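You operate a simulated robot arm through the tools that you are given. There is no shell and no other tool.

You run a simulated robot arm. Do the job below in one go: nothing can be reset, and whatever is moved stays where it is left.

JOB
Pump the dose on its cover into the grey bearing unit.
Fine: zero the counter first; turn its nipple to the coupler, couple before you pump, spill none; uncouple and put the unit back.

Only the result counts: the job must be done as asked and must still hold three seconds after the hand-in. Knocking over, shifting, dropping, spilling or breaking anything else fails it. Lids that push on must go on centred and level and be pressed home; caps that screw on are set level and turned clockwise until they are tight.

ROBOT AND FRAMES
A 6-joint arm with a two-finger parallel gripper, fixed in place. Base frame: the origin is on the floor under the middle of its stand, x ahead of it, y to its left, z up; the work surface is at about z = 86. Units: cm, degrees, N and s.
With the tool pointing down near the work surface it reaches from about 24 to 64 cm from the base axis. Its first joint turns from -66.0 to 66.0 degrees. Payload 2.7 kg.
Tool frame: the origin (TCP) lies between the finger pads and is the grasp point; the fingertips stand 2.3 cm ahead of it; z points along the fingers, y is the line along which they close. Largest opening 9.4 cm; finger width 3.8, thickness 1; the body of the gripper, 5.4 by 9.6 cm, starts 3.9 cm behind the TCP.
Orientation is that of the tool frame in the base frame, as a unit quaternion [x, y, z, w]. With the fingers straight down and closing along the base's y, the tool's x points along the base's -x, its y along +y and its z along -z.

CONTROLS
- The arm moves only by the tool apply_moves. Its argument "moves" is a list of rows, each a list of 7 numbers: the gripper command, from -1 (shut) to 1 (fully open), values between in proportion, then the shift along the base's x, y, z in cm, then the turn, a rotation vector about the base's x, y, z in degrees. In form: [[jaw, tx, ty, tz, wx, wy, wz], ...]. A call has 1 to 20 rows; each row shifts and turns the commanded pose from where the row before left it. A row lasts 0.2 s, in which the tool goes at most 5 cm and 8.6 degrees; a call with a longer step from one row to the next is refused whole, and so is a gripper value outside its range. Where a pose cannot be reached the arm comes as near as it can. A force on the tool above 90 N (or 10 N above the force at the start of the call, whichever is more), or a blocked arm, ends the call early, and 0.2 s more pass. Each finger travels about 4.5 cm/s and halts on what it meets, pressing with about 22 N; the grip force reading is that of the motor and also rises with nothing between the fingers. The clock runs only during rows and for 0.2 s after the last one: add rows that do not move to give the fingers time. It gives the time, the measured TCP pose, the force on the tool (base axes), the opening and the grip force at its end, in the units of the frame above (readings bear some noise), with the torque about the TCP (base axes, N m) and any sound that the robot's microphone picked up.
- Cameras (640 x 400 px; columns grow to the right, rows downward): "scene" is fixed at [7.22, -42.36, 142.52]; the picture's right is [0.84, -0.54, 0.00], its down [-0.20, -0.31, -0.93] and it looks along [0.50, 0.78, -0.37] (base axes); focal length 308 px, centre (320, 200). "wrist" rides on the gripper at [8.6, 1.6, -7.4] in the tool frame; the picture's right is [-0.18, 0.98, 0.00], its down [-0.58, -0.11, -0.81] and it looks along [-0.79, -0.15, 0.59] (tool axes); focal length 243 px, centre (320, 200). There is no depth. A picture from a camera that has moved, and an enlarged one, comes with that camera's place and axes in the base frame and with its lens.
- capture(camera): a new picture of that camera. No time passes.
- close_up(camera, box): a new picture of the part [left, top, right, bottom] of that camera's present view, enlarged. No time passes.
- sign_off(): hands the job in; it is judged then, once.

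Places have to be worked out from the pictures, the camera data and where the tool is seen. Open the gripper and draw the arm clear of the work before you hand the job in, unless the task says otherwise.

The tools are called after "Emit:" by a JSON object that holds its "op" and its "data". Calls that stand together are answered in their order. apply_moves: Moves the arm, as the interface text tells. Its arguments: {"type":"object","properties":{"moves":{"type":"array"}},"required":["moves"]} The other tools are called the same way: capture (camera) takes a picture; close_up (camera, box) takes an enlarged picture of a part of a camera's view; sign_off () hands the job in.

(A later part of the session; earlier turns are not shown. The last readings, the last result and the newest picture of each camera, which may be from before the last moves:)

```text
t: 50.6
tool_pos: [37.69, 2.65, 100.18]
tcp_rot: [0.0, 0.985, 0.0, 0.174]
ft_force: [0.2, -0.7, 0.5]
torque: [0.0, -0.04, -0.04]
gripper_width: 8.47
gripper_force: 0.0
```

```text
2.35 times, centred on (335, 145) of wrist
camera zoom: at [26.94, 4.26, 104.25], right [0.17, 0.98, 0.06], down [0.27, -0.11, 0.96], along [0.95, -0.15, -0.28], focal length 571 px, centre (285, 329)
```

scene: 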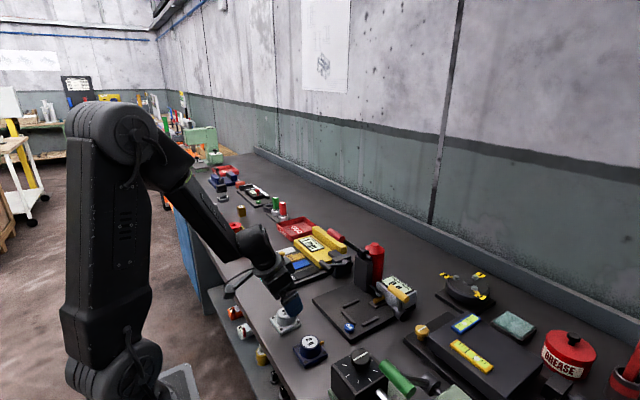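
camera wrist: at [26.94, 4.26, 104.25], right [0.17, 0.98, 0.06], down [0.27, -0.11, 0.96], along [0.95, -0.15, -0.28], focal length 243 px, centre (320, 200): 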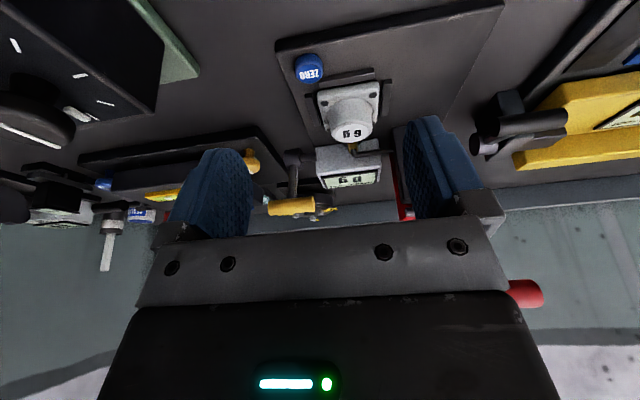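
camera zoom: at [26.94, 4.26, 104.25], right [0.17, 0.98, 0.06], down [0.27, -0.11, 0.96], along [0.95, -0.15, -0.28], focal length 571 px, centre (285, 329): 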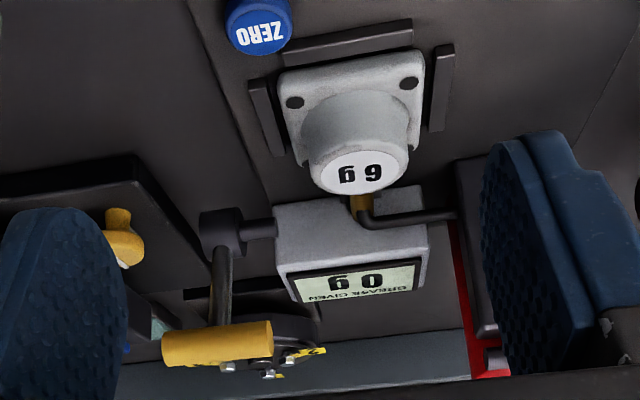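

The unit is seated with its nipple facing the coupler and the counter at 0 g. Next is the yellow coupling lever (hub ≈(54, −2.9, 90.5), handle bar along y near (53.4, −3.4, 96.4)); I straighten the tool and yaw it 90° so the fingers can straddle that bar along x.

Emit:
{"op": "apply_moves", "data": {"moves": [[0.2, 0, 0, 1.5, 0, 8, 0], [0.2, 0, 0, 1.5, 0, 8, 0], [0.2, 0, 0, 0, 0, 4, 0], [0.2, 0, -1, 0, 0, 0, 8.4], [0.2, 0, -1, 0, 0, 0, 8.4], [0.2, 0, -1, 0, 0, 0, 8.4], [0.2, 0, -1, 0, 0, 0, 8.4], [0.2, 0, -1, 0, 0, 0, 8.4], [0.2, 0, -1, 0, 0, 0, 8.4], [0.2, 0, 0, 0, 0, 0, 8.4], [0.2, 0, 0, 0, 0, 0, 8.4], [0.2, 0, 0, 0, 0, 0, 8.4], [0.2, 0, 0, 0, 0, 0, 8.4], [0.2, 0, 0, 0, 0, 0, 6], [0.2, 0, 0, 0, 0, 0, 0]]}}

Emit:
{"op": "capture", "data": {"camera": "wrist"}}

Emit:
{"op": "capture", "data": {"camera": "scene"}}

```text
t: 53.8
tool_pos: [37.8, -3.5, 103.22]
tcp_rot: [0.708, -0.707, 0.0, 0.0]
ft_force: [-1.2, 0.2, -0.4]
torque: [0.03, 0.02, 0.0]
gripper_width: 5.64
gripper_force: 0.0
```

```text
taken
camera wrist: at [36.11, -12.1, 110.63], right [-0.98, 0.18, 0.0], down [0.11, 0.58, 0.81], along [0.15, 0.79, -0.59], focal length 243 px, centre (320, 200)
```

wrist: 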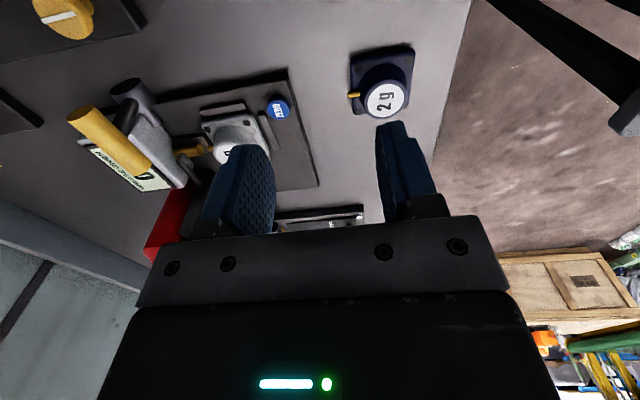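

```text
taken
```

scene: 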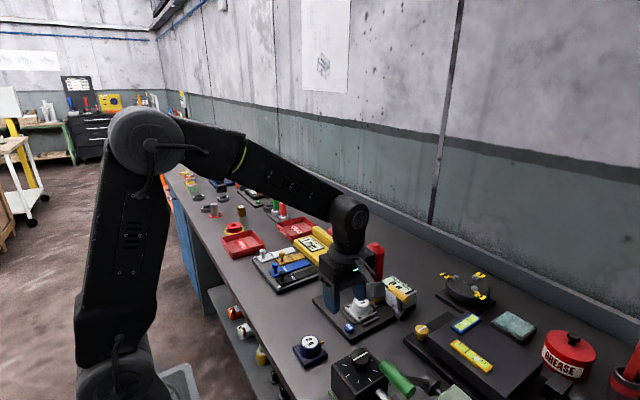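

The camera now looks along +y and sees the lever from its side. I zoom to measure the handle and coupler precisely.

Emit:
{"op": "close_up", "data": {"camera": "wrist", "box": [60, 60, 260, 200]}}

Emit:
{"op": "close_up", "data": {"camera": "scene", "box": [370, 260, 430, 320]}}

```text
2.86 times, centred on (160, 130) of wrist
camera zoom: at [36.11, -12.1, 110.63], right [-0.98, 0.18, 0.0], down [0.11, 0.58, 0.81], along [0.15, 0.79, -0.59], focal length 693 px, centre (777, 400)
```

zoom: 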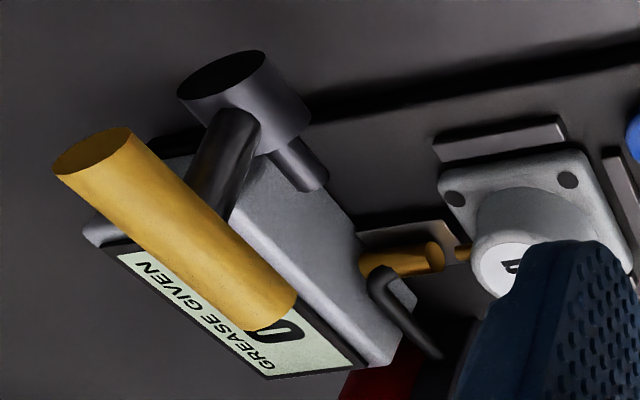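

```text
6.67 times, centred on (400, 290) of scene
camera zoom: at [7.22, -42.36, 142.52], right [0.84, -0.54, 0.0], down [-0.2, -0.31, -0.93], along [0.5, 0.78, -0.37], focal length 2052 px, centre (-213, -400)
```

zoom: 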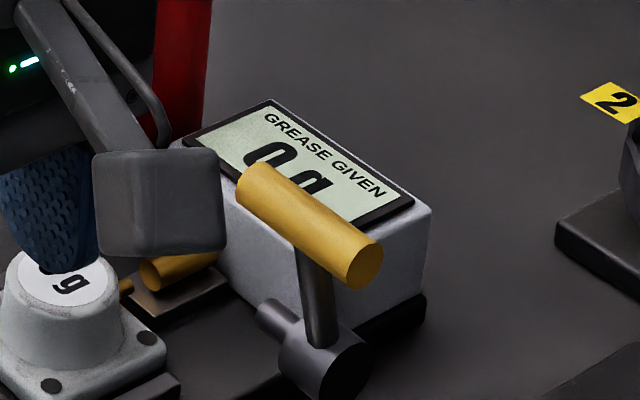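

Handle bar: x≈53.7, y −5.5…0, z≈96.2; hub at x≈54.4, so it leans slightly to −x. I move above the bar with the fingers 5.6 cm open along x.

Emit:
{"op": "apply_moves", "data": {"moves": [[0.2, 3, 0.1, 0, 0, 0, 0], [0.2, 4, 0.1, 0, 0, 0, 0], [0.2, 4, 0.1, 0, 0, 0, 0], [0.2, 3.3, 0.1, 0, 0, 0, 0], [0.2, 1.7, 0.1, 0, 0, 0, 0], [0.2, 0, 0, 0, 0, 0, 0], [0.2, 0, 0, 0, 0, 0, 0]]}}

Emit:
{"op": "capture", "data": {"camera": "wrist"}}

Emit:
{"op": "close_up", "data": {"camera": "scene", "box": [350, 230, 450, 330]}}

```text
t: 55.4
tool_pos: [53.89, -3.0, 103.08]
tcp_rot: [-0.707, 0.707, 0.0, 0.001]
ft_force: [-1.0, -0.3, 0.5]
torque: [-0.03, -0.02, 0.02]
gripper_width: 5.63
gripper_force: 0.0
```

```text
taken
camera wrist: at [52.15, -11.56, 110.52], right [-0.98, 0.18, 0.0], down [0.11, 0.58, 0.81], along [0.15, 0.79, -0.59], focal length 243 px, centre (320, 200)
```

wrist: 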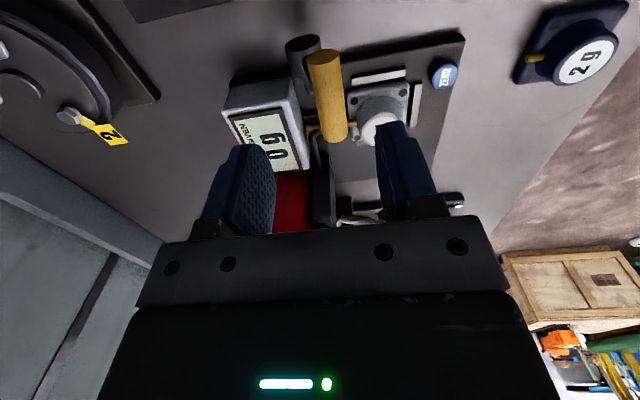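

```text
4.00 times, centred on (400, 280) of scene
camera zoom: at [7.22, -42.35, 142.52], right [0.84, -0.54, 0.0], down [-0.2, -0.31, -0.93], along [0.5, 0.78, -0.37], focal length 1231 px, centre (0, -120)
```

zoom: 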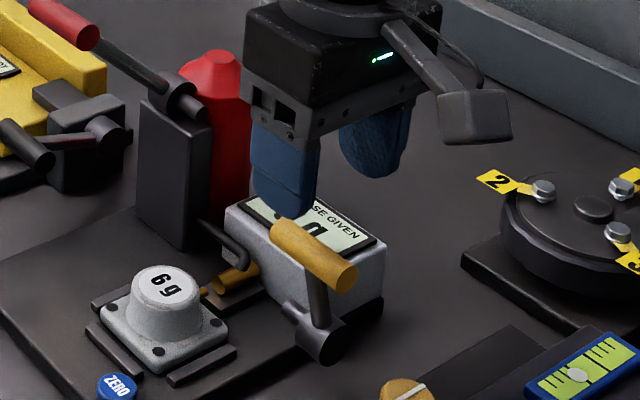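

The bar is at x≈53.1, slightly −x of the TCP. I centre the fingers over it and descend so they straddle it.

Emit:
{"op": "apply_moves", "data": {"moves": [[0.2, -0.6, 0, -1.5, 0, 0, 0], [0.2, 0, 0, -2, 0, 0, 0], [0.2, 0, 0, -1.2, 0, 0, 0], [0.2, 0, 0, -0.6, 0, 0, 0], [0.2, 0, 0, 0, 0, 0, 0]]}}

Emit:
{"op": "capture", "data": {"camera": "wrist"}}

Emit:
{"op": "close_up", "data": {"camera": "scene", "box": [350, 240, 440, 320]}}

```text
t: 56.6
tool_pos: [53.3, -3.01, 97.86]
tcp_rot: [-0.707, 0.707, 0.0, -0.001]
ft_force: [0.9, -0.4, 0.3]
torque: [-0.02, -0.01, -0.01]
gripper_width: 5.66
gripper_force: 0.0
```

```text
taken
camera wrist: at [51.58, -11.63, 105.29], right [-0.98, 0.18, 0.0], down [0.11, 0.58, 0.81], along [0.15, 0.79, -0.59], focal length 243 px, centre (320, 200)
```

wrist: 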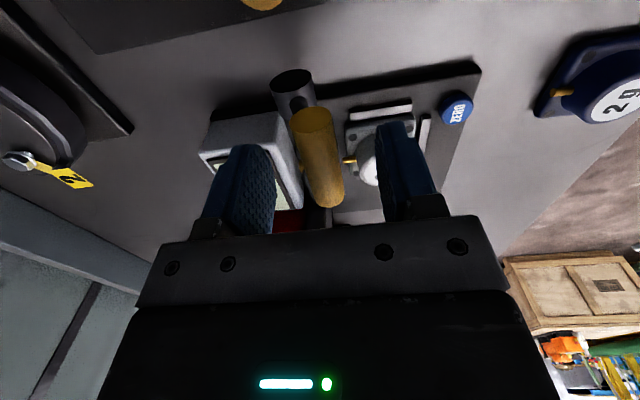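

```text
5.00 times, centred on (395, 280) of scene
camera zoom: at [7.22, -42.36, 142.52], right [0.84, -0.54, 0.0], down [-0.2, -0.31, -0.93], along [0.5, 0.78, -0.37], focal length 1539 px, centre (-55, -200)
```

zoom: 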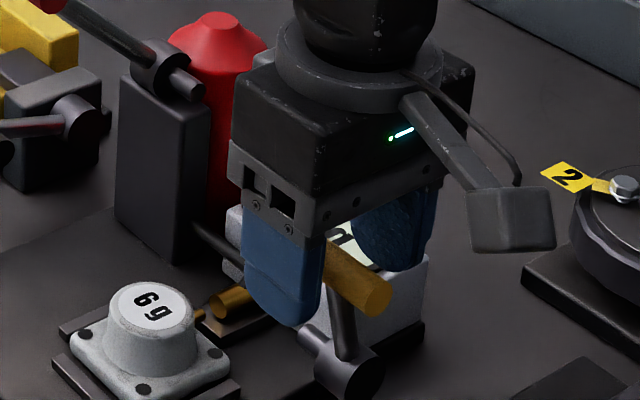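

The fingers straddle the bar. I narrow the opening and try pulling the lever gently toward −x by about 1 cm, watching the force and the coupler.

Emit:
{"op": "apply_moves", "data": {"moves": [[-0.3, 0, 0, 0, 0, 0, 0], [-0.3, -0.1, 0, 0, 0, 0, 0], [-0.3, -0.4, 0, -0.1, 0, 0, 0], [-0.3, -0.4, 0, -0.1, 0, 0, 0], [-0.3, -0.4, 0, -0.1, 0, 0, 0], [-0.3, 0, 0, 0, 0, 0, 0]]}}

Emit:
{"op": "capture", "data": {"camera": "wrist"}}

Emit:
{"op": "close_up", "data": {"camera": "scene", "box": [350, 240, 440, 320]}}

```text
t: 58.0
tool_pos: [51.87, -3.12, 97.63]
tcp_rot: [0.707, -0.707, 0.0, 0.0]
ft_force: [1.3, -0.7, 0.7]
torque: [-0.03, 0.0, -0.01]
gripper_width: 3.38
gripper_force: 0.2
```

```text
taken
camera wrist: at [50.2, -11.62, 105.04], right [-0.98, 0.18, 0.0], down [0.11, 0.58, 0.81], along [0.15, 0.79, -0.59], focal length 243 px, centre (320, 200)
```

wrist: 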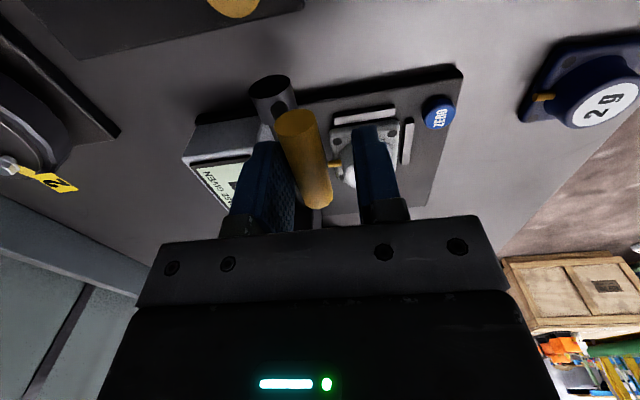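

```text
5.00 times, centred on (395, 280) of scene
camera zoom: at [7.22, -42.36, 142.52], right [0.84, -0.54, 0.0], down [-0.2, -0.31, -0.93], along [0.5, 0.78, -0.37], focal length 1539 px, centre (-55, -200)
```

zoom: 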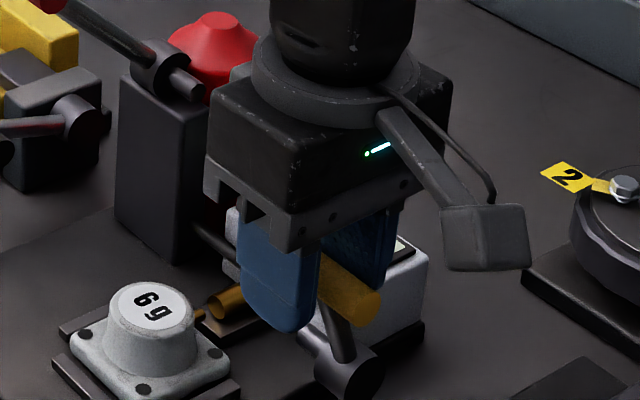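

The lever moves freely toward −x (only about 1 N). I keep pulling another 1.6 cm and look at the coupler.

Emit:
{"op": "apply_moves", "data": {"moves": [[-0.3, -0.4, 0, 0, 0, 0, 0], [-0.3, -0.4, 0, -0.1, 0, 0, 0], [-0.3, -0.4, 0, -0.1, 0, 0, 0], [-0.3, -0.4, 0, -0.1, 0, 0, 0], [-0.3, 0, 0, 0, 0, 0, 0]]}}

Emit:
{"op": "close_up", "data": {"camera": "wrist", "box": [200, 60, 440, 220]}}

Emit:
{"op": "close_up", "data": {"camera": "scene", "box": [350, 240, 440, 320]}}

```text
t: 59.2
tool_pos: [50.34, -2.93, 97.24]
tcp_rot: [-0.707, 0.707, -0.001, 0.001]
ft_force: [0.6, -0.5, 0.1]
torque: [-0.01, -0.04, 0.0]
gripper_width: 3.34
gripper_force: 0.5
```

```text
2.50 times, centred on (320, 140) of wrist
camera zoom: at [48.61, -11.62, 104.74], right [-0.98, 0.18, 0.0], down [0.11, 0.58, 0.81], along [0.15, 0.79, -0.59], focal length 606 px, centre (320, 350)
```

zoom: 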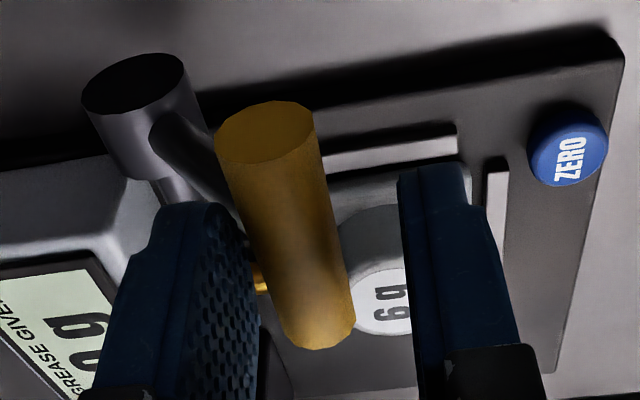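

```text
5.00 times, centred on (395, 280) of scene
camera zoom: at [7.22, -42.36, 142.52], right [0.84, -0.54, 0.0], down [-0.2, -0.31, -0.93], along [0.5, 0.78, -0.37], focal length 1539 px, centre (-55, -200)
```

zoom: 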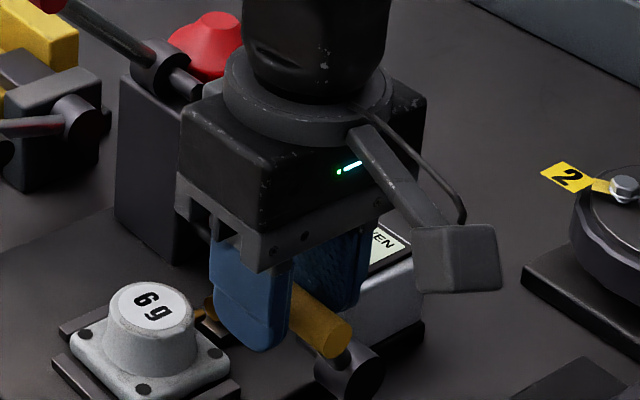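

The lever follows with little force. I zoom on the coupler and nipple to see whether the coupler has begun to slide.

Emit:
{"op": "close_up", "data": {"camera": "scene", "box": [360, 280, 420, 320]}}

Emit:
{"op": "close_up", "data": {"camera": "wrist", "box": [270, 100, 380, 190]}}

```text
10.00 times, centred on (390, 300) of scene
camera zoom: at [7.22, -42.36, 142.52], right [0.84, -0.54, 0.0], down [-0.2, -0.31, -0.93], along [0.5, 0.78, -0.37], focal length 3078 px, centre (-380, -800)
```

zoom: 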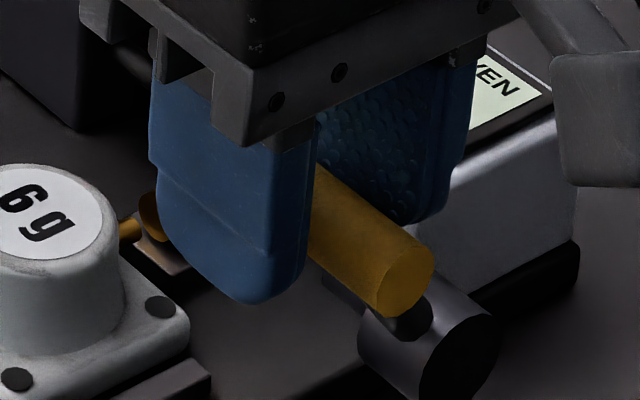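

```text
4.44 times, centred on (325, 145) of wrist
camera zoom: at [48.61, -11.62, 104.74], right [-0.98, 0.18, 0.0], down [0.11, 0.58, 0.81], along [0.15, 0.79, -0.59], focal length 1078 px, centre (298, 444)
```

zoom: 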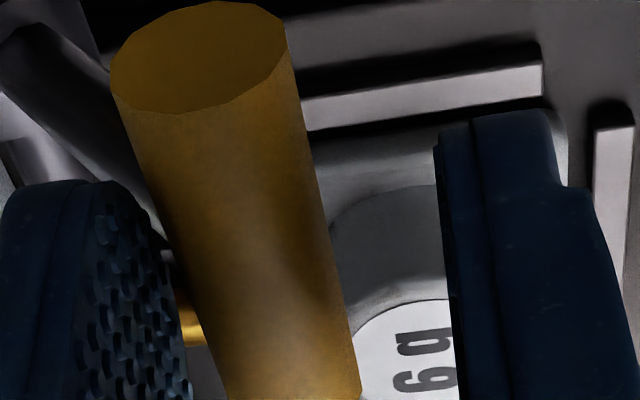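

The lever is now at roughly 39° from vertical. I continue along its arc (forward and down) to about 60°.

Emit:
{"op": "apply_moves", "data": {"moves": [[-0.3, -0.4, 0, -0.35, 0, 0, 0], [-0.3, -0.4, 0, -0.4, 0, 0, 0], [-0.3, -0.4, 0, -0.4, 0, 0, 0], [-0.3, -0.3, 0, -0.35, 0, 0, 0], [-0.3, 0, 0, 0, 0, 0, 0]]}}

Emit:
{"op": "close_up", "data": {"camera": "wrist", "box": [200, 60, 440, 220]}}

Emit:
{"op": "close_up", "data": {"camera": "scene", "box": [360, 280, 420, 320]}}

```text
t: 60.4
tool_pos: [48.79, -3.04, 95.74]
tcp_rot: [0.707, -0.707, -0.001, 0.0]
ft_force: [0.3, 1.0, 0.2]
torque: [0.0, -0.01, 0.01]
gripper_width: 3.3
gripper_force: 0.4
```

```text
2.50 times, centred on (320, 140) of wrist
camera zoom: at [47.09, -11.55, 103.23], right [-0.98, 0.18, 0.0], down [0.11, 0.58, 0.81], along [0.15, 0.79, -0.59], focal length 606 px, centre (320, 350)
```

zoom: 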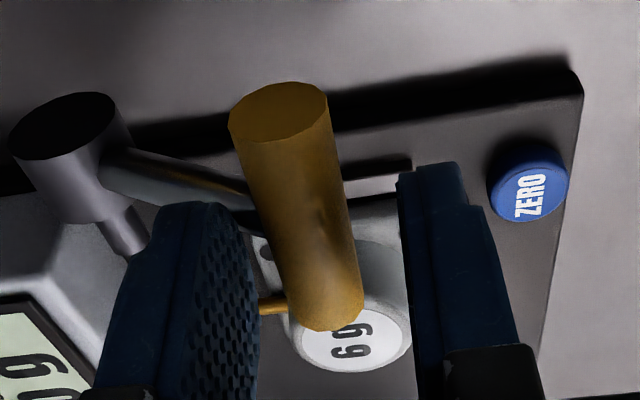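

```text
10.00 times, centred on (390, 300) of scene
camera zoom: at [7.22, -42.35, 142.52], right [0.84, -0.54, 0.0], down [-0.2, -0.31, -0.93], along [0.5, 0.78, -0.37], focal length 3078 px, centre (-380, -800)
```

zoom: 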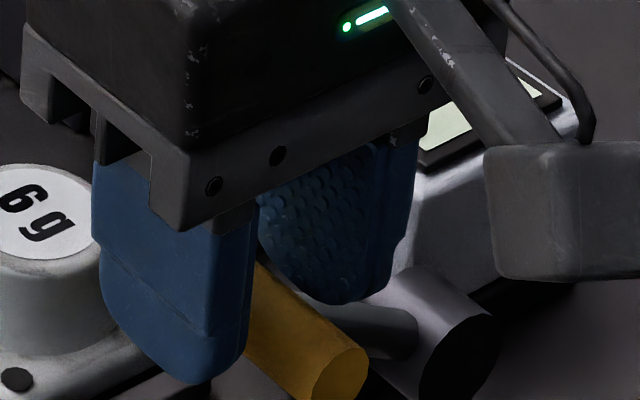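

Still free at ~63°. I continue further down the arc and watch for the end stop or a click.

Emit:
{"op": "apply_moves", "data": {"moves": [[-0.3, -0.3, 0, -0.35, 0, 0, 0], [-0.3, -0.25, 0, -0.35, 0, 0, 0], [-0.3, -0.2, 0, -0.35, 0, 0, 0], [-0.3, 0, 0, 0, 0, 0, 0]]}}

Emit:
{"op": "close_up", "data": {"camera": "wrist", "box": [200, 60, 440, 220]}}

Emit:
{"op": "close_up", "data": {"camera": "scene", "box": [360, 280, 420, 320]}}

```text
t: 61.4
tool_pos: [47.99, -3.02, 94.8]
tcp_rot: [-0.707, 0.708, 0.0, 0.001]
ft_force: [-0.3, 0.4, 1.5]
torque: [-0.02, -0.03, 0.0]
gripper_width: 3.29
gripper_force: 0.0
```

```text
2.50 times, centred on (320, 140) of wrist
camera zoom: at [46.38, -11.6, 102.17], right [-0.98, 0.18, 0.0], down [0.11, 0.58, 0.81], along [0.15, 0.79, -0.59], focal length 606 px, centre (320, 350)
```

zoom: 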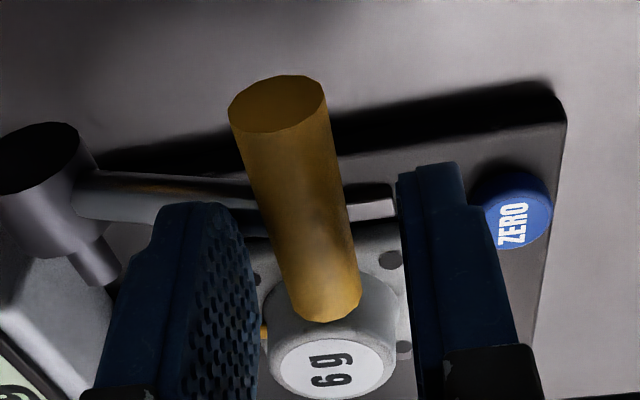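

```text
10.00 times, centred on (390, 300) of scene
camera zoom: at [7.22, -42.35, 142.52], right [0.84, -0.54, 0.0], down [-0.2, -0.31, -0.93], along [0.5, 0.78, -0.37], focal length 3078 px, centre (-380, -800)
```

zoom: 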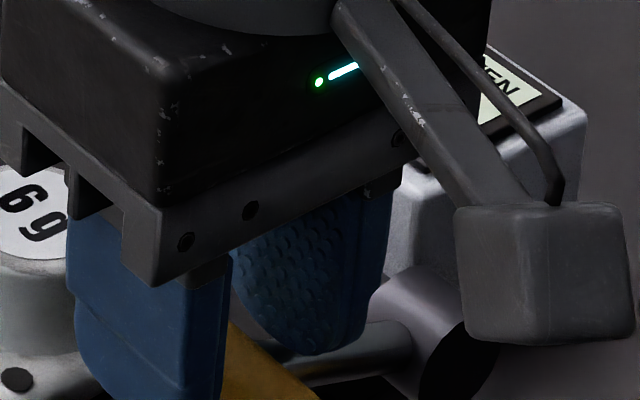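

The lever is at about 77°. I keep pressing down a bit more to find its end stop.

Emit:
{"op": "apply_moves", "data": {"moves": [[-0.3, -0.05, 0, -0.3, 0, 0, 0], [-0.3, -0.05, 0, -0.3, 0, 0, 0], [-0.3, 0, 0, 0, 0, 0, 0]]}}

Emit:
{"op": "apply_moves", "data": {"moves": [[-0.3, 0, 0, -0.3, 0, 0, 0], [-0.3, 0, 0, -0.2, 0, 0, 0], [-0.3, 0, 0, 0, 0, 0, 0]]}}

Emit:
{"op": "close_up", "data": {"camera": "wrist", "box": [200, 60, 440, 220]}}

Emit:
{"op": "close_up", "data": {"camera": "scene", "box": [360, 280, 420, 320]}}

```text
t: 62.2
tool_pos: [48.11, -2.94, 94.33]
tcp_rot: [0.708, -0.706, 0.001, -0.001]
ft_force: [-2.4, -1.6, 18.8]
torque: [-0.1, -0.26, 0.01]
gripper_width: 3.22
gripper_force: 0.1
```

```text
t: 63.0
tool_pos: [48.18, -2.95, 94.27]
tcp_rot: [-0.707, 0.707, -0.005, 0.006]
ft_force: [-6.6, 1.2, 48.9]
torque: [-0.07, -0.6, 0.11]
gripper_width: 3.04
gripper_force: 0.1
```

```text
2.50 times, centred on (320, 140) of wrist
camera zoom: at [46.42, -11.6, 101.66], right [-0.98, 0.18, -0.01], down [0.1, 0.58, 0.81], along [0.16, 0.79, -0.59], focal length 606 px, centre (320, 350)
```

zoom: 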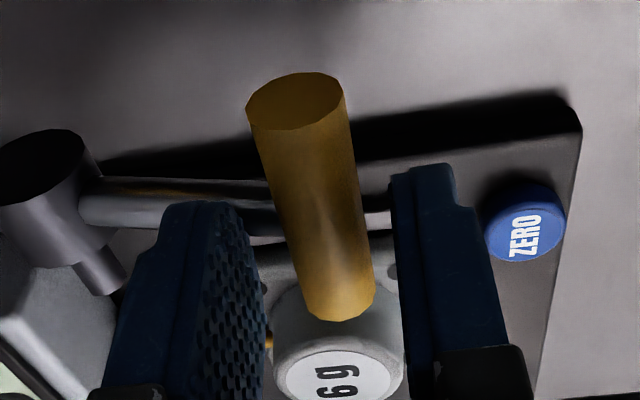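

```text
10.00 times, centred on (390, 300) of scene
camera zoom: at [7.12, -42.35, 142.52], right [0.84, -0.54, 0.0], down [-0.2, -0.31, -0.93], along [0.5, 0.78, -0.37], focal length 3078 px, centre (-380, -800)
```

zoom: 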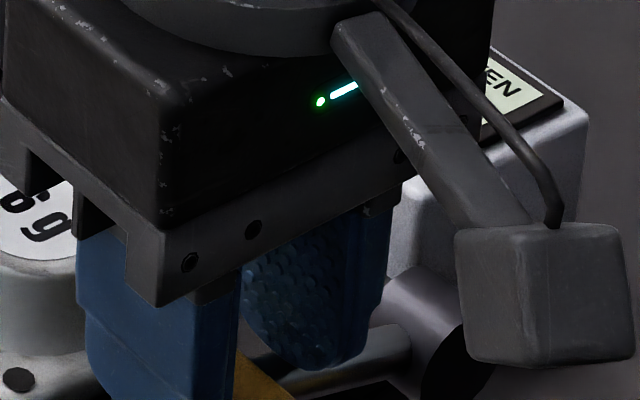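

The force climbs to 49 N with no more travel, so the lever is at its end stop. I back off, lift the fingers clear and look at the coupler.

Emit:
{"op": "apply_moves", "data": {"moves": [[-0.3, 0, 0, 0.5, 0, 0, 0], [0, 0, 0, 1.0, 0, 0, 0], [0, 0, 0, 2.5, 0, 0, 0], [0, 0, 0, 3, 0, 0, 0], [0, -2, -1, 1, 0, 0, 0], [0, -3, -2, 0, 0, 0, 0], [0, 0, 0, 0, 0, 0, 0]]}}

Emit:
{"op": "capture", "data": {"camera": "wrist"}}

Emit:
{"op": "close_up", "data": {"camera": "scene", "box": [345, 265, 425, 320]}}

```text
t: 64.6
tool_pos: [42.91, -6.11, 101.62]
tcp_rot: [-0.707, 0.707, 0.0, 0.0]
ft_force: [-0.4, 0.9, 0.2]
torque: [-0.03, 0.0, 0.03]
gripper_width: 4.69
gripper_force: 0.0
```

```text
taken
camera wrist: at [41.19, -14.68, 109.08], right [-0.98, 0.18, 0.0], down [0.11, 0.58, 0.81], along [0.15, 0.79, -0.59], focal length 243 px, centre (320, 200)
```

wrist: 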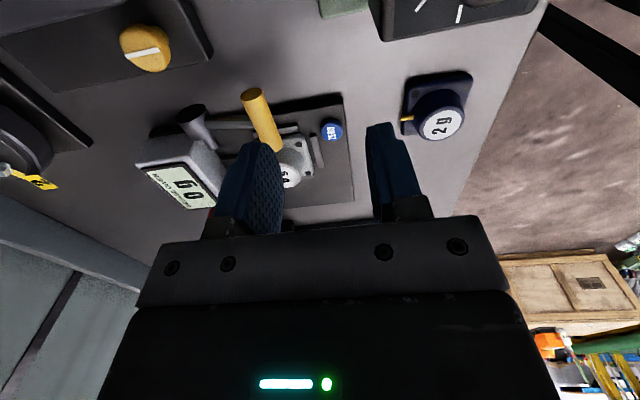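

```text
7.27 times, centred on (385, 292) of scene
camera zoom: at [7.22, -42.36, 142.52], right [0.84, -0.54, 0.0], down [-0.2, -0.31, -0.93], along [0.5, 0.78, -0.37], focal length 2238 px, centre (-153, -473)
```

zoom: 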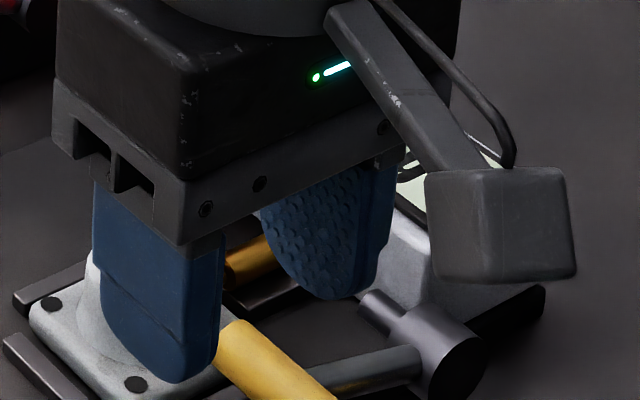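

The lever stays down. I move further back and up for an unobstructed view.

Emit:
{"op": "apply_moves", "data": {"moves": [[0, -3, 0, 3, 0, 0, 0], [0, -3, 0, 3, 0, 0, 0], [0, -3, 0, 2, 0, 0, 0], [0, 0, 0, 0, 0, 0, 0]]}}

Emit:
{"op": "capture", "data": {"camera": "scene"}}

Emit:
{"op": "close_up", "data": {"camera": "scene", "box": [345, 265, 425, 320]}}

Emit:
{"op": "close_up", "data": {"camera": "scene", "box": [370, 280, 400, 300]}}

```text
t: 65.6
tool_pos: [33.96, -6.23, 109.69]
tcp_rot: [0.708, -0.707, -0.001, -0.001]
ft_force: [-0.4, 0.0, 1.2]
torque: [0.01, -0.02, 0.0]
gripper_width: 4.73
gripper_force: 0.0
```

```text
taken
```

scene: 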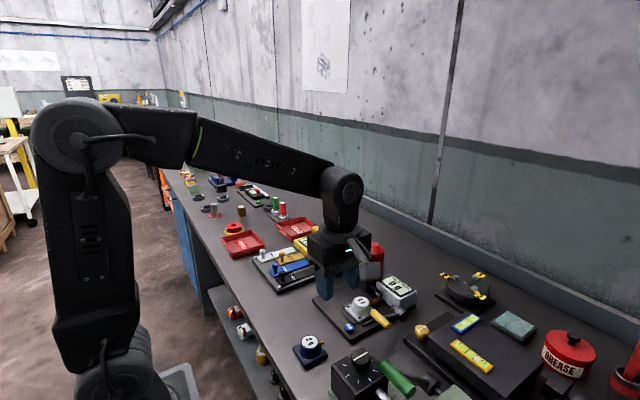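

```text
7.27 times, centred on (385, 292) of scene
camera zoom: at [7.22, -42.36, 142.52], right [0.84, -0.54, 0.0], down [-0.2, -0.31, -0.93], along [0.5, 0.78, -0.37], focal length 2238 px, centre (-153, -473)
```

zoom: 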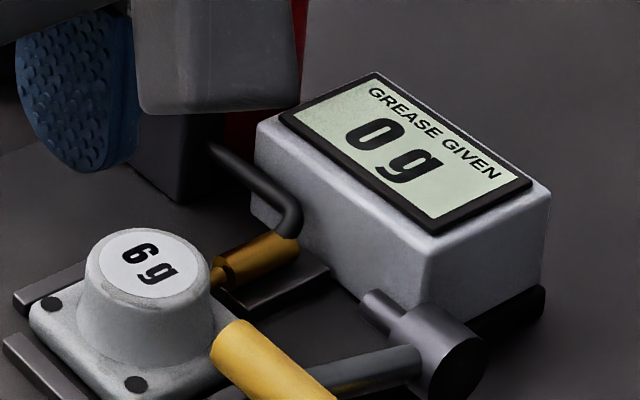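

```text
16.00 times, centred on (385, 290) of scene
camera zoom: at [7.22, -42.36, 142.52], right [0.84, -0.54, 0.0], down [-0.2, -0.31, -0.93], along [0.5, 0.78, -0.37], focal length 4925 px, centre (-720, -1240)
```

zoom: 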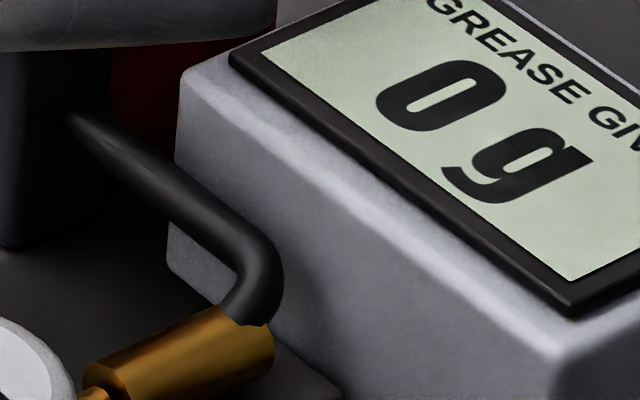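

The counter is fully readable (0 g) and the coupler seems to have advanced to the nipple. I zoom in on that junction.

Emit:
{"op": "close_up", "data": {"camera": "scene", "box": [366, 290, 396, 312]}}

Emit:
{"op": "capture", "data": {"camera": "wrist"}}

Emit:
{"op": "close_up", "data": {"camera": "wrist", "box": [120, 80, 320, 220]}}

```text
16.00 times, centred on (381, 301) of scene
camera zoom: at [7.22, -42.36, 142.52], right [0.84, -0.54, 0.0], down [-0.2, -0.31, -0.93], along [0.5, 0.78, -0.37], focal length 4925 px, centre (-656, -1416)
```

zoom: 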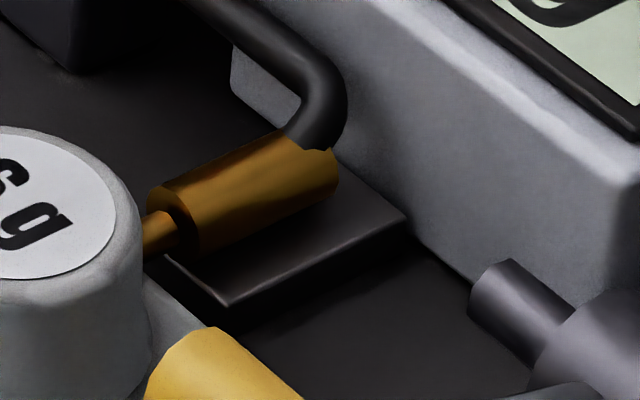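

```text
taken
camera wrist: at [32.2, -14.71, 117.12], right [-0.98, 0.18, 0.0], down [0.11, 0.58, 0.81], along [0.15, 0.79, -0.59], focal length 243 px, centre (320, 200)
```

wrist: 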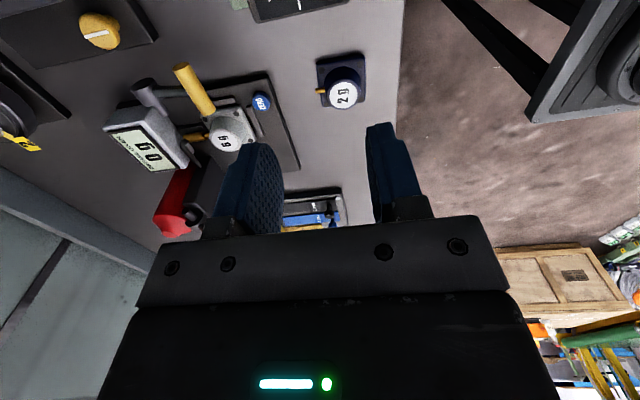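

```text
2.86 times, centred on (220, 150) of wrist
camera zoom: at [32.2, -14.71, 117.12], right [-0.98, 0.18, 0.0], down [0.11, 0.58, 0.81], along [0.15, 0.79, -0.59], focal length 693 px, centre (606, 343)
```

zoom: 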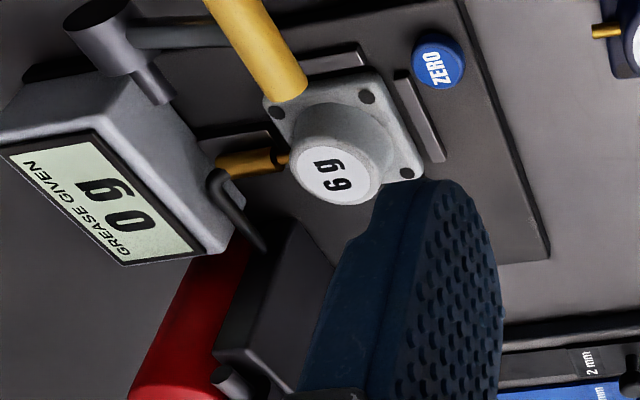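

The nipple now enters the coupler's front face: the coupling is made, with the lever at its stop and the counter at 0 g. Next I locate the red pump handle precisely, moving up to view it along +y.

Emit:
{"op": "apply_moves", "data": {"moves": [[0, 1, 1, 3, 0, 0, 0], [0, 3, 1.5, 1, 0, 0, 0], [0, 4, 1.5, 0.5, 0, 0, 0], [0, 3, 1.5, 0.5, 0, 0, 0], [0, 0, 0, 0, 0, 0, 0], [0, 0, 0, 0, 0, 0, 0]]}}

Emit:
{"op": "capture", "data": {"camera": "wrist"}}

Emit:
{"op": "capture", "data": {"camera": "scene"}}

```text
t: 67.0
tool_pos: [44.95, -0.63, 114.59]
tcp_rot: [0.707, -0.707, 0.0, 0.0]
ft_force: [0.5, -0.1, 0.6]
torque: [0.01, 0.01, 0.0]
gripper_width: 4.69
gripper_force: 0.0
```

```text
taken
camera wrist: at [43.24, -9.13, 122.08], right [-0.98, 0.18, 0.0], down [0.11, 0.58, 0.81], along [0.15, 0.79, -0.59], focal length 243 px, centre (320, 200)
```

wrist: 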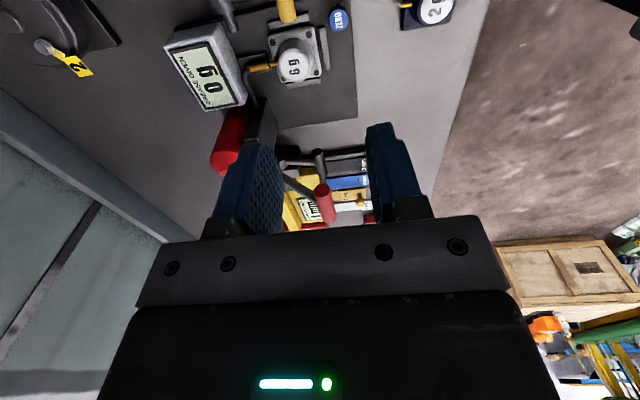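

```text
taken
```

scene: 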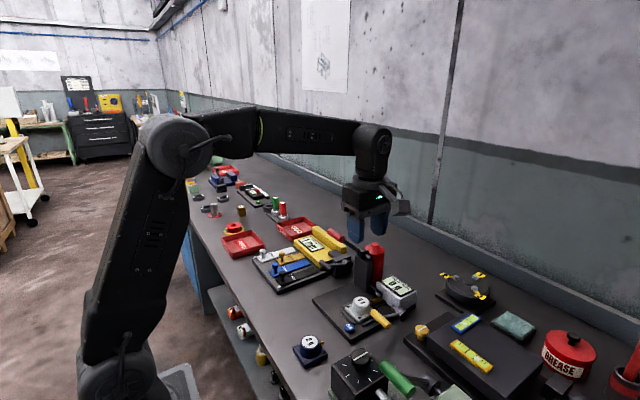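

The red handle and its arm are visible between the fingers. I zoom in to measure it.

Emit:
{"op": "close_up", "data": {"camera": "wrist", "box": [200, 90, 380, 235]}}

Emit:
{"op": "close_up", "data": {"camera": "scene", "box": [310, 210, 430, 300]}}

```text
2.76 times, centred on (290, 162) of wrist
camera zoom: at [43.24, -9.13, 122.08], right [-0.98, 0.18, 0.0], down [0.11, 0.58, 0.81], along [0.15, 0.79, -0.59], focal length 669 px, centre (403, 303)
```

zoom: 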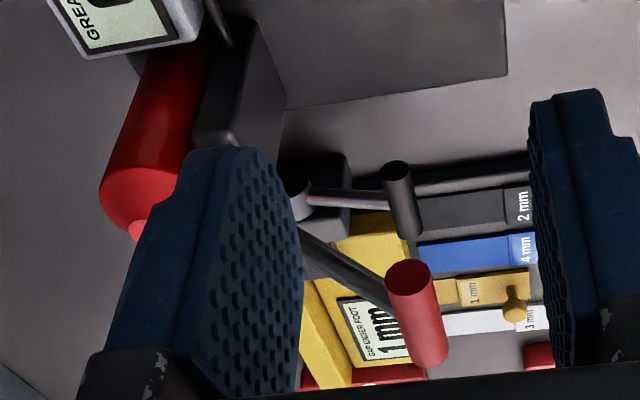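

```text
4.44 times, centred on (370, 255) of scene
camera zoom: at [7.22, -42.35, 142.52], right [0.84, -0.54, 0.0], down [-0.2, -0.31, -0.93], along [0.5, 0.78, -0.37], focal length 1368 px, centre (98, -44)
```

zoom: 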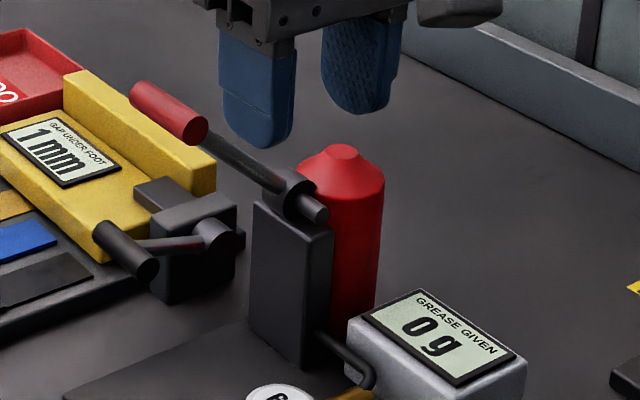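

The red handle bar is at x≈46.5, z≈106.8, y 9.7–15.3, with its arm joining near y≈12.4 and the pivot near (55.4, 98.5). I hover over the bar's −y part with the fingers straddling it along x.

Emit:
{"op": "apply_moves", "data": {"moves": [[0, 0.5, 3, 0, 0, 0, 0], [0, 0.6, 3.5, -0.5, 0, 0, 0], [0, 0.5, 2.8, -0.6, 0, 0, 0], [0, 0, 1.0, -1.0, 0, 0, 0], [0, 0, 0, 0, 0, 0, 0], [0, 0, 0, 0, 0, 0, 0]]}}

Emit:
{"op": "capture", "data": {"camera": "wrist"}}

Emit:
{"op": "close_up", "data": {"camera": "scene", "box": [310, 200, 430, 290]}}

```text
t: 68.4
tool_pos: [46.65, 9.85, 112.39]
tcp_rot: [0.708, -0.707, 0.0, 0.0]
ft_force: [0.3, 0.0, 0.2]
torque: [-0.01, 0.03, 0.01]
gripper_width: 4.72
gripper_force: 0.0
```

```text
taken
camera wrist: at [44.84, 1.21, 119.96], right [-0.98, 0.18, 0.0], down [0.11, 0.58, 0.81], along [0.15, 0.79, -0.59], focal length 243 px, centre (320, 200)
```

wrist: 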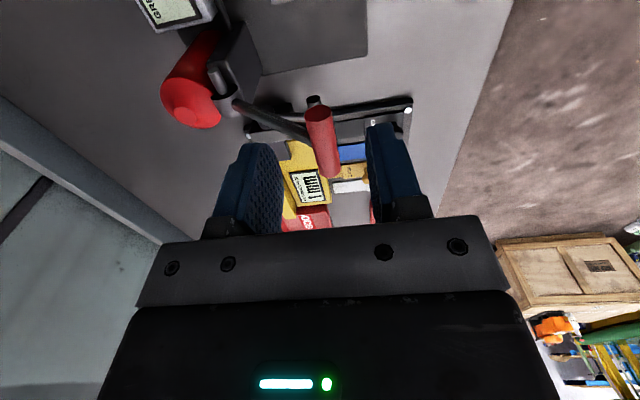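

```text
4.44 times, centred on (370, 245) of scene
camera zoom: at [7.22, -42.35, 142.52], right [0.84, -0.54, 0.0], down [-0.2, -0.31, -0.93], along [0.5, 0.78, -0.37], focal length 1368 px, centre (98, 0)
```

zoom: 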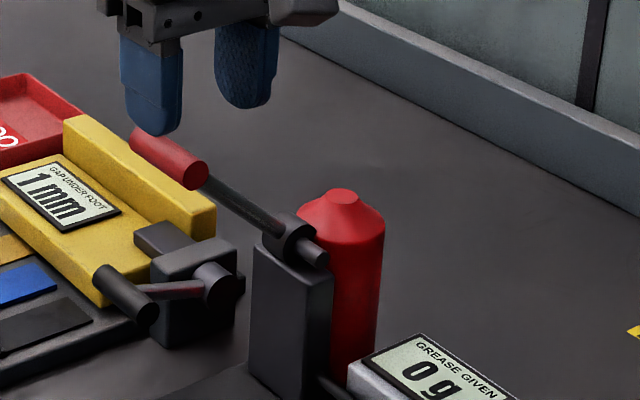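

The bar's −y end is centred between the fingers. I descend until the bar is about 1.2 cm above the TCP, watching the force.

Emit:
{"op": "apply_moves", "data": {"moves": [[0, -0.05, -0.1, -2.5, 0, 0, 0], [0, 0, 0, -2.5, 0, 0, 0], [0, 0, 0, -1.2, 0, 0, 0], [0, 0, 0, -0.5, 0, 0, 0], [0, 0, 0, 0, 0, 0, 0]]}}

Emit:
{"op": "capture", "data": {"camera": "wrist"}}

Emit:
{"op": "close_up", "data": {"camera": "scene", "box": [310, 200, 430, 290]}}

```text
t: 69.6
tool_pos: [46.45, 9.6, 105.9]
tcp_rot: [-0.707, 0.708, 0.0, 0.0]
ft_force: [0.3, -0.4, 0.0]
torque: [0.0, -0.04, 0.01]
gripper_width: 4.68
gripper_force: 0.1
```

```text
taken
camera wrist: at [44.75, 1.03, 113.26], right [-0.98, 0.18, 0.0], down [0.11, 0.58, 0.81], along [0.15, 0.79, -0.59], focal length 243 px, centre (320, 200)
```

wrist: 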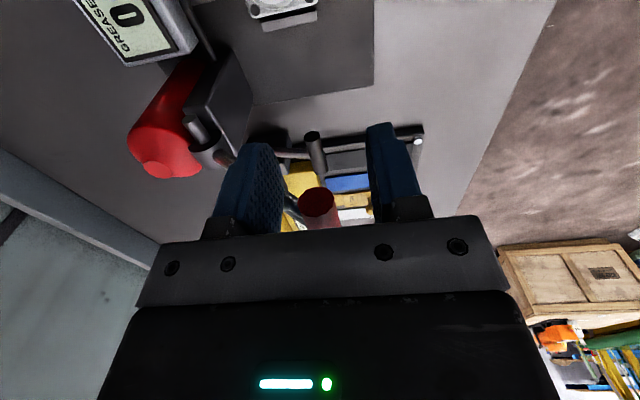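

```text
4.44 times, centred on (370, 245) of scene
camera zoom: at [7.22, -42.36, 142.52], right [0.84, -0.54, 0.0], down [-0.2, -0.31, -0.93], along [0.5, 0.78, -0.37], focal length 1368 px, centre (98, 0)
```

zoom: 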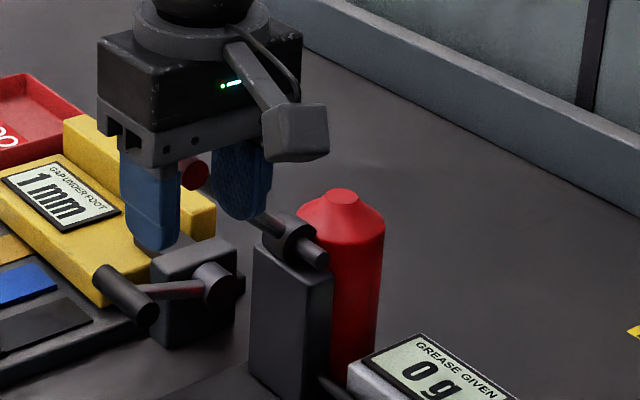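

The bar is between the pads. I close on it and push it down the first part of its arc slowly, watching force and counter.

Emit:
{"op": "apply_moves", "data": {"moves": [[-1, 0, 0, 0, 0, 0, 0], [-1, 0, 0, 0, 0, 0, 0], [-1, 0, 0, 0, 0, 0, 0], [-1, 0, 0, 0, 0, 0, 0]]}}

Emit:
{"op": "apply_moves", "data": {"moves": [[-1, -0.22, 0, -0.32, 0, 0, 0], [-1, -0.22, 0, -0.32, 0, 0, 0], [-1, -0.22, 0, -0.32, 0, 0, 0], [-1, 0, 0, 0, 0, 0, 0]]}}

Emit:
{"op": "close_up", "data": {"camera": "scene", "box": [310, 200, 430, 290]}}

```text
t: 70.6
tool_pos: [46.44, 9.6, 105.8]
tcp_rot: [-0.707, 0.707, 0.0, 0.001]
ft_force: [10.1, -0.2, -9.9]
torque: [-0.03, 0.08, -0.15]
gripper_width: 1.75
gripper_force: 44.9
```

```text
t: 71.6
tool_pos: [45.79, 9.6, 105.02]
tcp_rot: [0.707, -0.707, 0.001, 0.0]
ft_force: [3.4, -7.2, 2.4]
torque: [0.04, -0.3, -0.07]
gripper_width: 1.77
gripper_force: 45.3
```

```text
4.44 times, centred on (370, 245) of scene
camera zoom: at [7.22, -42.37, 142.51], right [0.84, -0.54, 0.0], down [-0.2, -0.31, -0.93], along [0.5, 0.78, -0.37], focal length 1368 px, centre (98, 0)
```

zoom: 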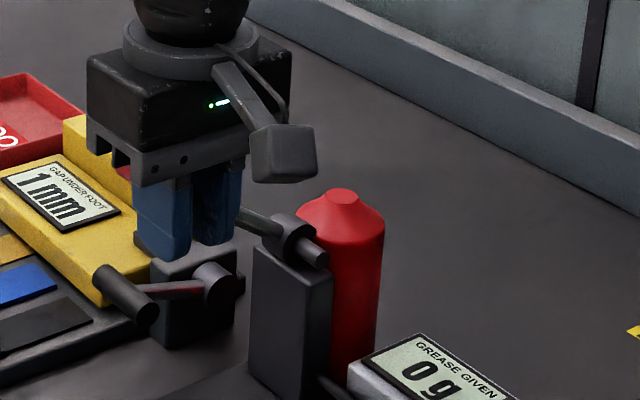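

The lever follows with a modest force, counter still 0. I continue the stroke downward.

Emit:
{"op": "apply_moves", "data": {"moves": [[-1, -0.25, 0, -0.37, 0, 0, 0], [-1, -0.23, 0, -0.38, 0, 0, 0], [-1, -0.22, 0, -0.38, 0, 0, 0], [-1, -0.2, 0, -0.39, 0, 0, 0], [-1, 0, 0, 0, 0, 0, 0]]}}

Emit:
{"op": "apply_moves", "data": {"moves": [[-1, -0.18, 0, -0.39, 0, 0, 0], [-1, -0.16, 0, -0.39, 0, 0, 0], [-1, -0.15, 0, -0.4, 0, 0, 0], [-1, 0, 0, 0, 0, 0, 0]]}}

Emit:
{"op": "close_up", "data": {"camera": "scene", "box": [310, 210, 430, 300]}}

```text
t: 72.8
tool_pos: [44.88, 9.67, 103.32]
tcp_rot: [-0.707, 0.707, 0.0, 0.0]
ft_force: [3.9, -9.6, 0.8]
torque: [0.15, -0.29, -0.05]
gripper_width: 1.75
gripper_force: 45.1
```

```text
t: 73.8
tool_pos: [44.38, 9.69, 102.18]
tcp_rot: [-0.707, 0.707, 0.001, -0.001]
ft_force: [3.0, -11.1, 1.4]
torque: [0.18, -0.25, 0.0]
gripper_width: 1.76
gripper_force: 45.1
```

```text
4.44 times, centred on (370, 255) of scene
camera zoom: at [7.22, -42.39, 142.51], right [0.84, -0.54, 0.0], down [-0.2, -0.31, -0.93], along [0.5, 0.78, -0.37], focal length 1368 px, centre (98, -44)
```

zoom: 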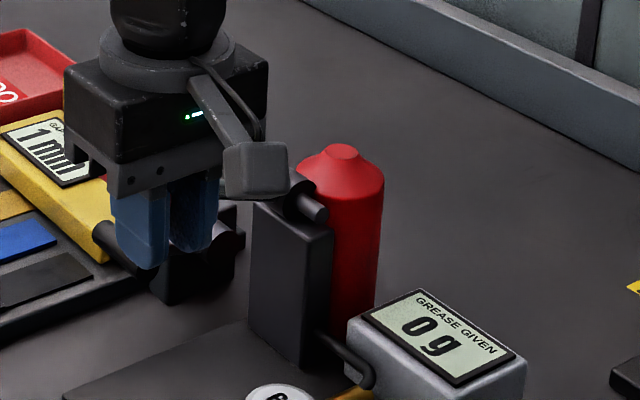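

Counter still 0 at about 20° above horizontal; a side force is building, so I ease 0.1 cm to −y and continue the stroke down.

Emit:
{"op": "apply_moves", "data": {"moves": [[-1, -0.12, -0.1, -0.39, 0, 0, 0], [-1, -0.11, 0, -0.4, 0, 0, 0], [-1, -0.09, 0, -0.4, 0, 0, 0], [-1, -0.08, 0, -0.4, 0, 0, 0], [-1, 0, 0, 0, 0, 0, 0]]}}

Emit:
{"op": "apply_moves", "data": {"moves": [[-1, -0.06, 0, -0.4, 0, 0, 0], [-1, -0.05, 0, -0.4, 0, 0, 0], [-1, -0.03, 0, -0.4, 0, 0, 0], [-1, 0, 0, 0, 0, 0, 0]]}}

Emit:
{"op": "close_up", "data": {"camera": "scene", "box": [310, 210, 430, 300]}}

```text
t: 75.0
tool_pos: [44.07, 9.69, 100.52]
tcp_rot: [-0.707, 0.707, 0.001, 0.0]
ft_force: [-11.4, 2.0, 5.2]
torque: [0.46, -0.28, 0.09]
gripper_width: 1.77
gripper_force: 44.6
```

```text
t: 76.0
tool_pos: [43.74, 9.64, 99.36]
tcp_rot: [0.707, -0.707, -0.002, 0.002]
ft_force: [-28.2, 5.9, 4.2]
torque: [0.84, -0.35, 0.27]
gripper_width: 1.73
gripper_force: 45.5
```

```text
4.44 times, centred on (370, 255) of scene
camera zoom: at [7.13, -42.34, 142.53], right [0.84, -0.54, 0.0], down [-0.2, -0.31, -0.93], along [0.5, 0.78, -0.37], focal length 1368 px, centre (98, -44)
```

zoom: 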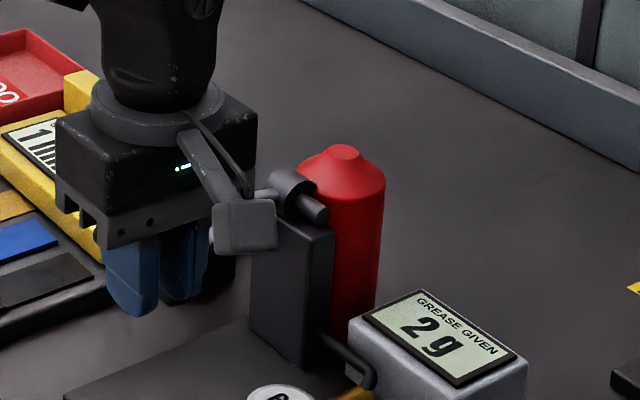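

The counter jumped to 2 g, so one downstroke gives 2 g and three strokes make 6 g. I check the coupling for leaks, then raise the handle back along its arc.

Emit:
{"op": "close_up", "data": {"camera": "scene", "box": [350, 280, 420, 320]}}

Emit:
{"op": "apply_moves", "data": {"moves": [[-1, -0.3, 0, 0.05, 0, 0, 0], [-1, 0.08, 0, 0.44, 0, 0, 0], [-1, 0.11, 0, 0.5, 0, 0, 0], [-1, 0.13, 0, 0.5, 0, 0, 0], [-1, 0.15, 0, 0.49, 0, 0, 0], [-1, 0, 0, 0, 0, 0, 0]]}}

Emit:
{"op": "close_up", "data": {"camera": "scene", "box": [310, 210, 430, 300]}}

```text
9.14 times, centred on (385, 300) of scene
camera zoom: at [7.13, -42.34, 142.53], right [0.84, -0.54, 0.0], down [-0.2, -0.31, -0.93], along [0.5, 0.78, -0.37], focal length 2814 px, centre (-274, -714)
```

zoom: 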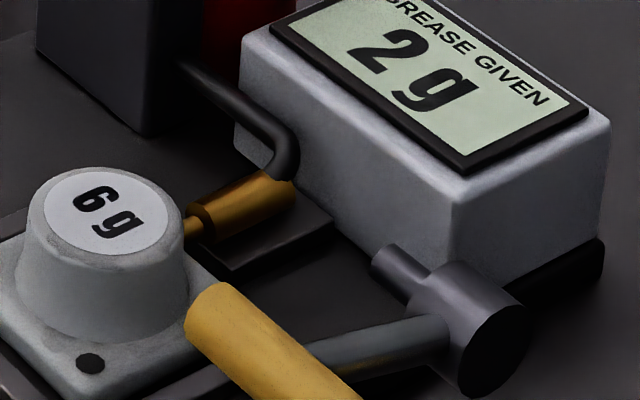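

```text
t: 77.4
tool_pos: [44.26, 9.58, 101.42]
tcp_rot: [-0.707, 0.707, 0.0, 0.002]
ft_force: [10.5, 13.4, -7.4]
torque: [-0.08, 0.32, -0.15]
gripper_width: 1.74
gripper_force: 45.4
```

```text
4.44 times, centred on (370, 255) of scene
camera zoom: at [7.26, -42.31, 142.53], right [0.84, -0.54, 0.0], down [-0.2, -0.31, -0.93], along [0.5, 0.78, -0.37], focal length 1368 px, centre (98, -44)
```

zoom: 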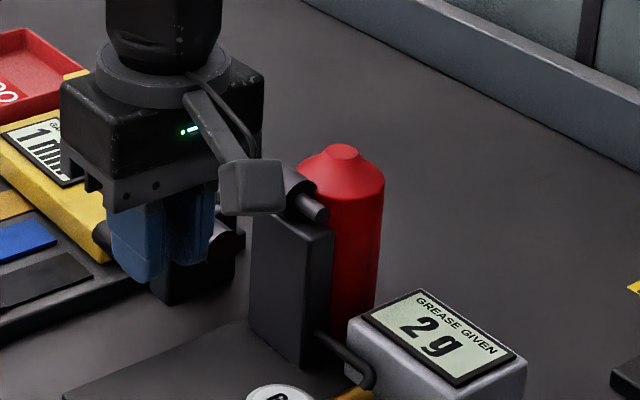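

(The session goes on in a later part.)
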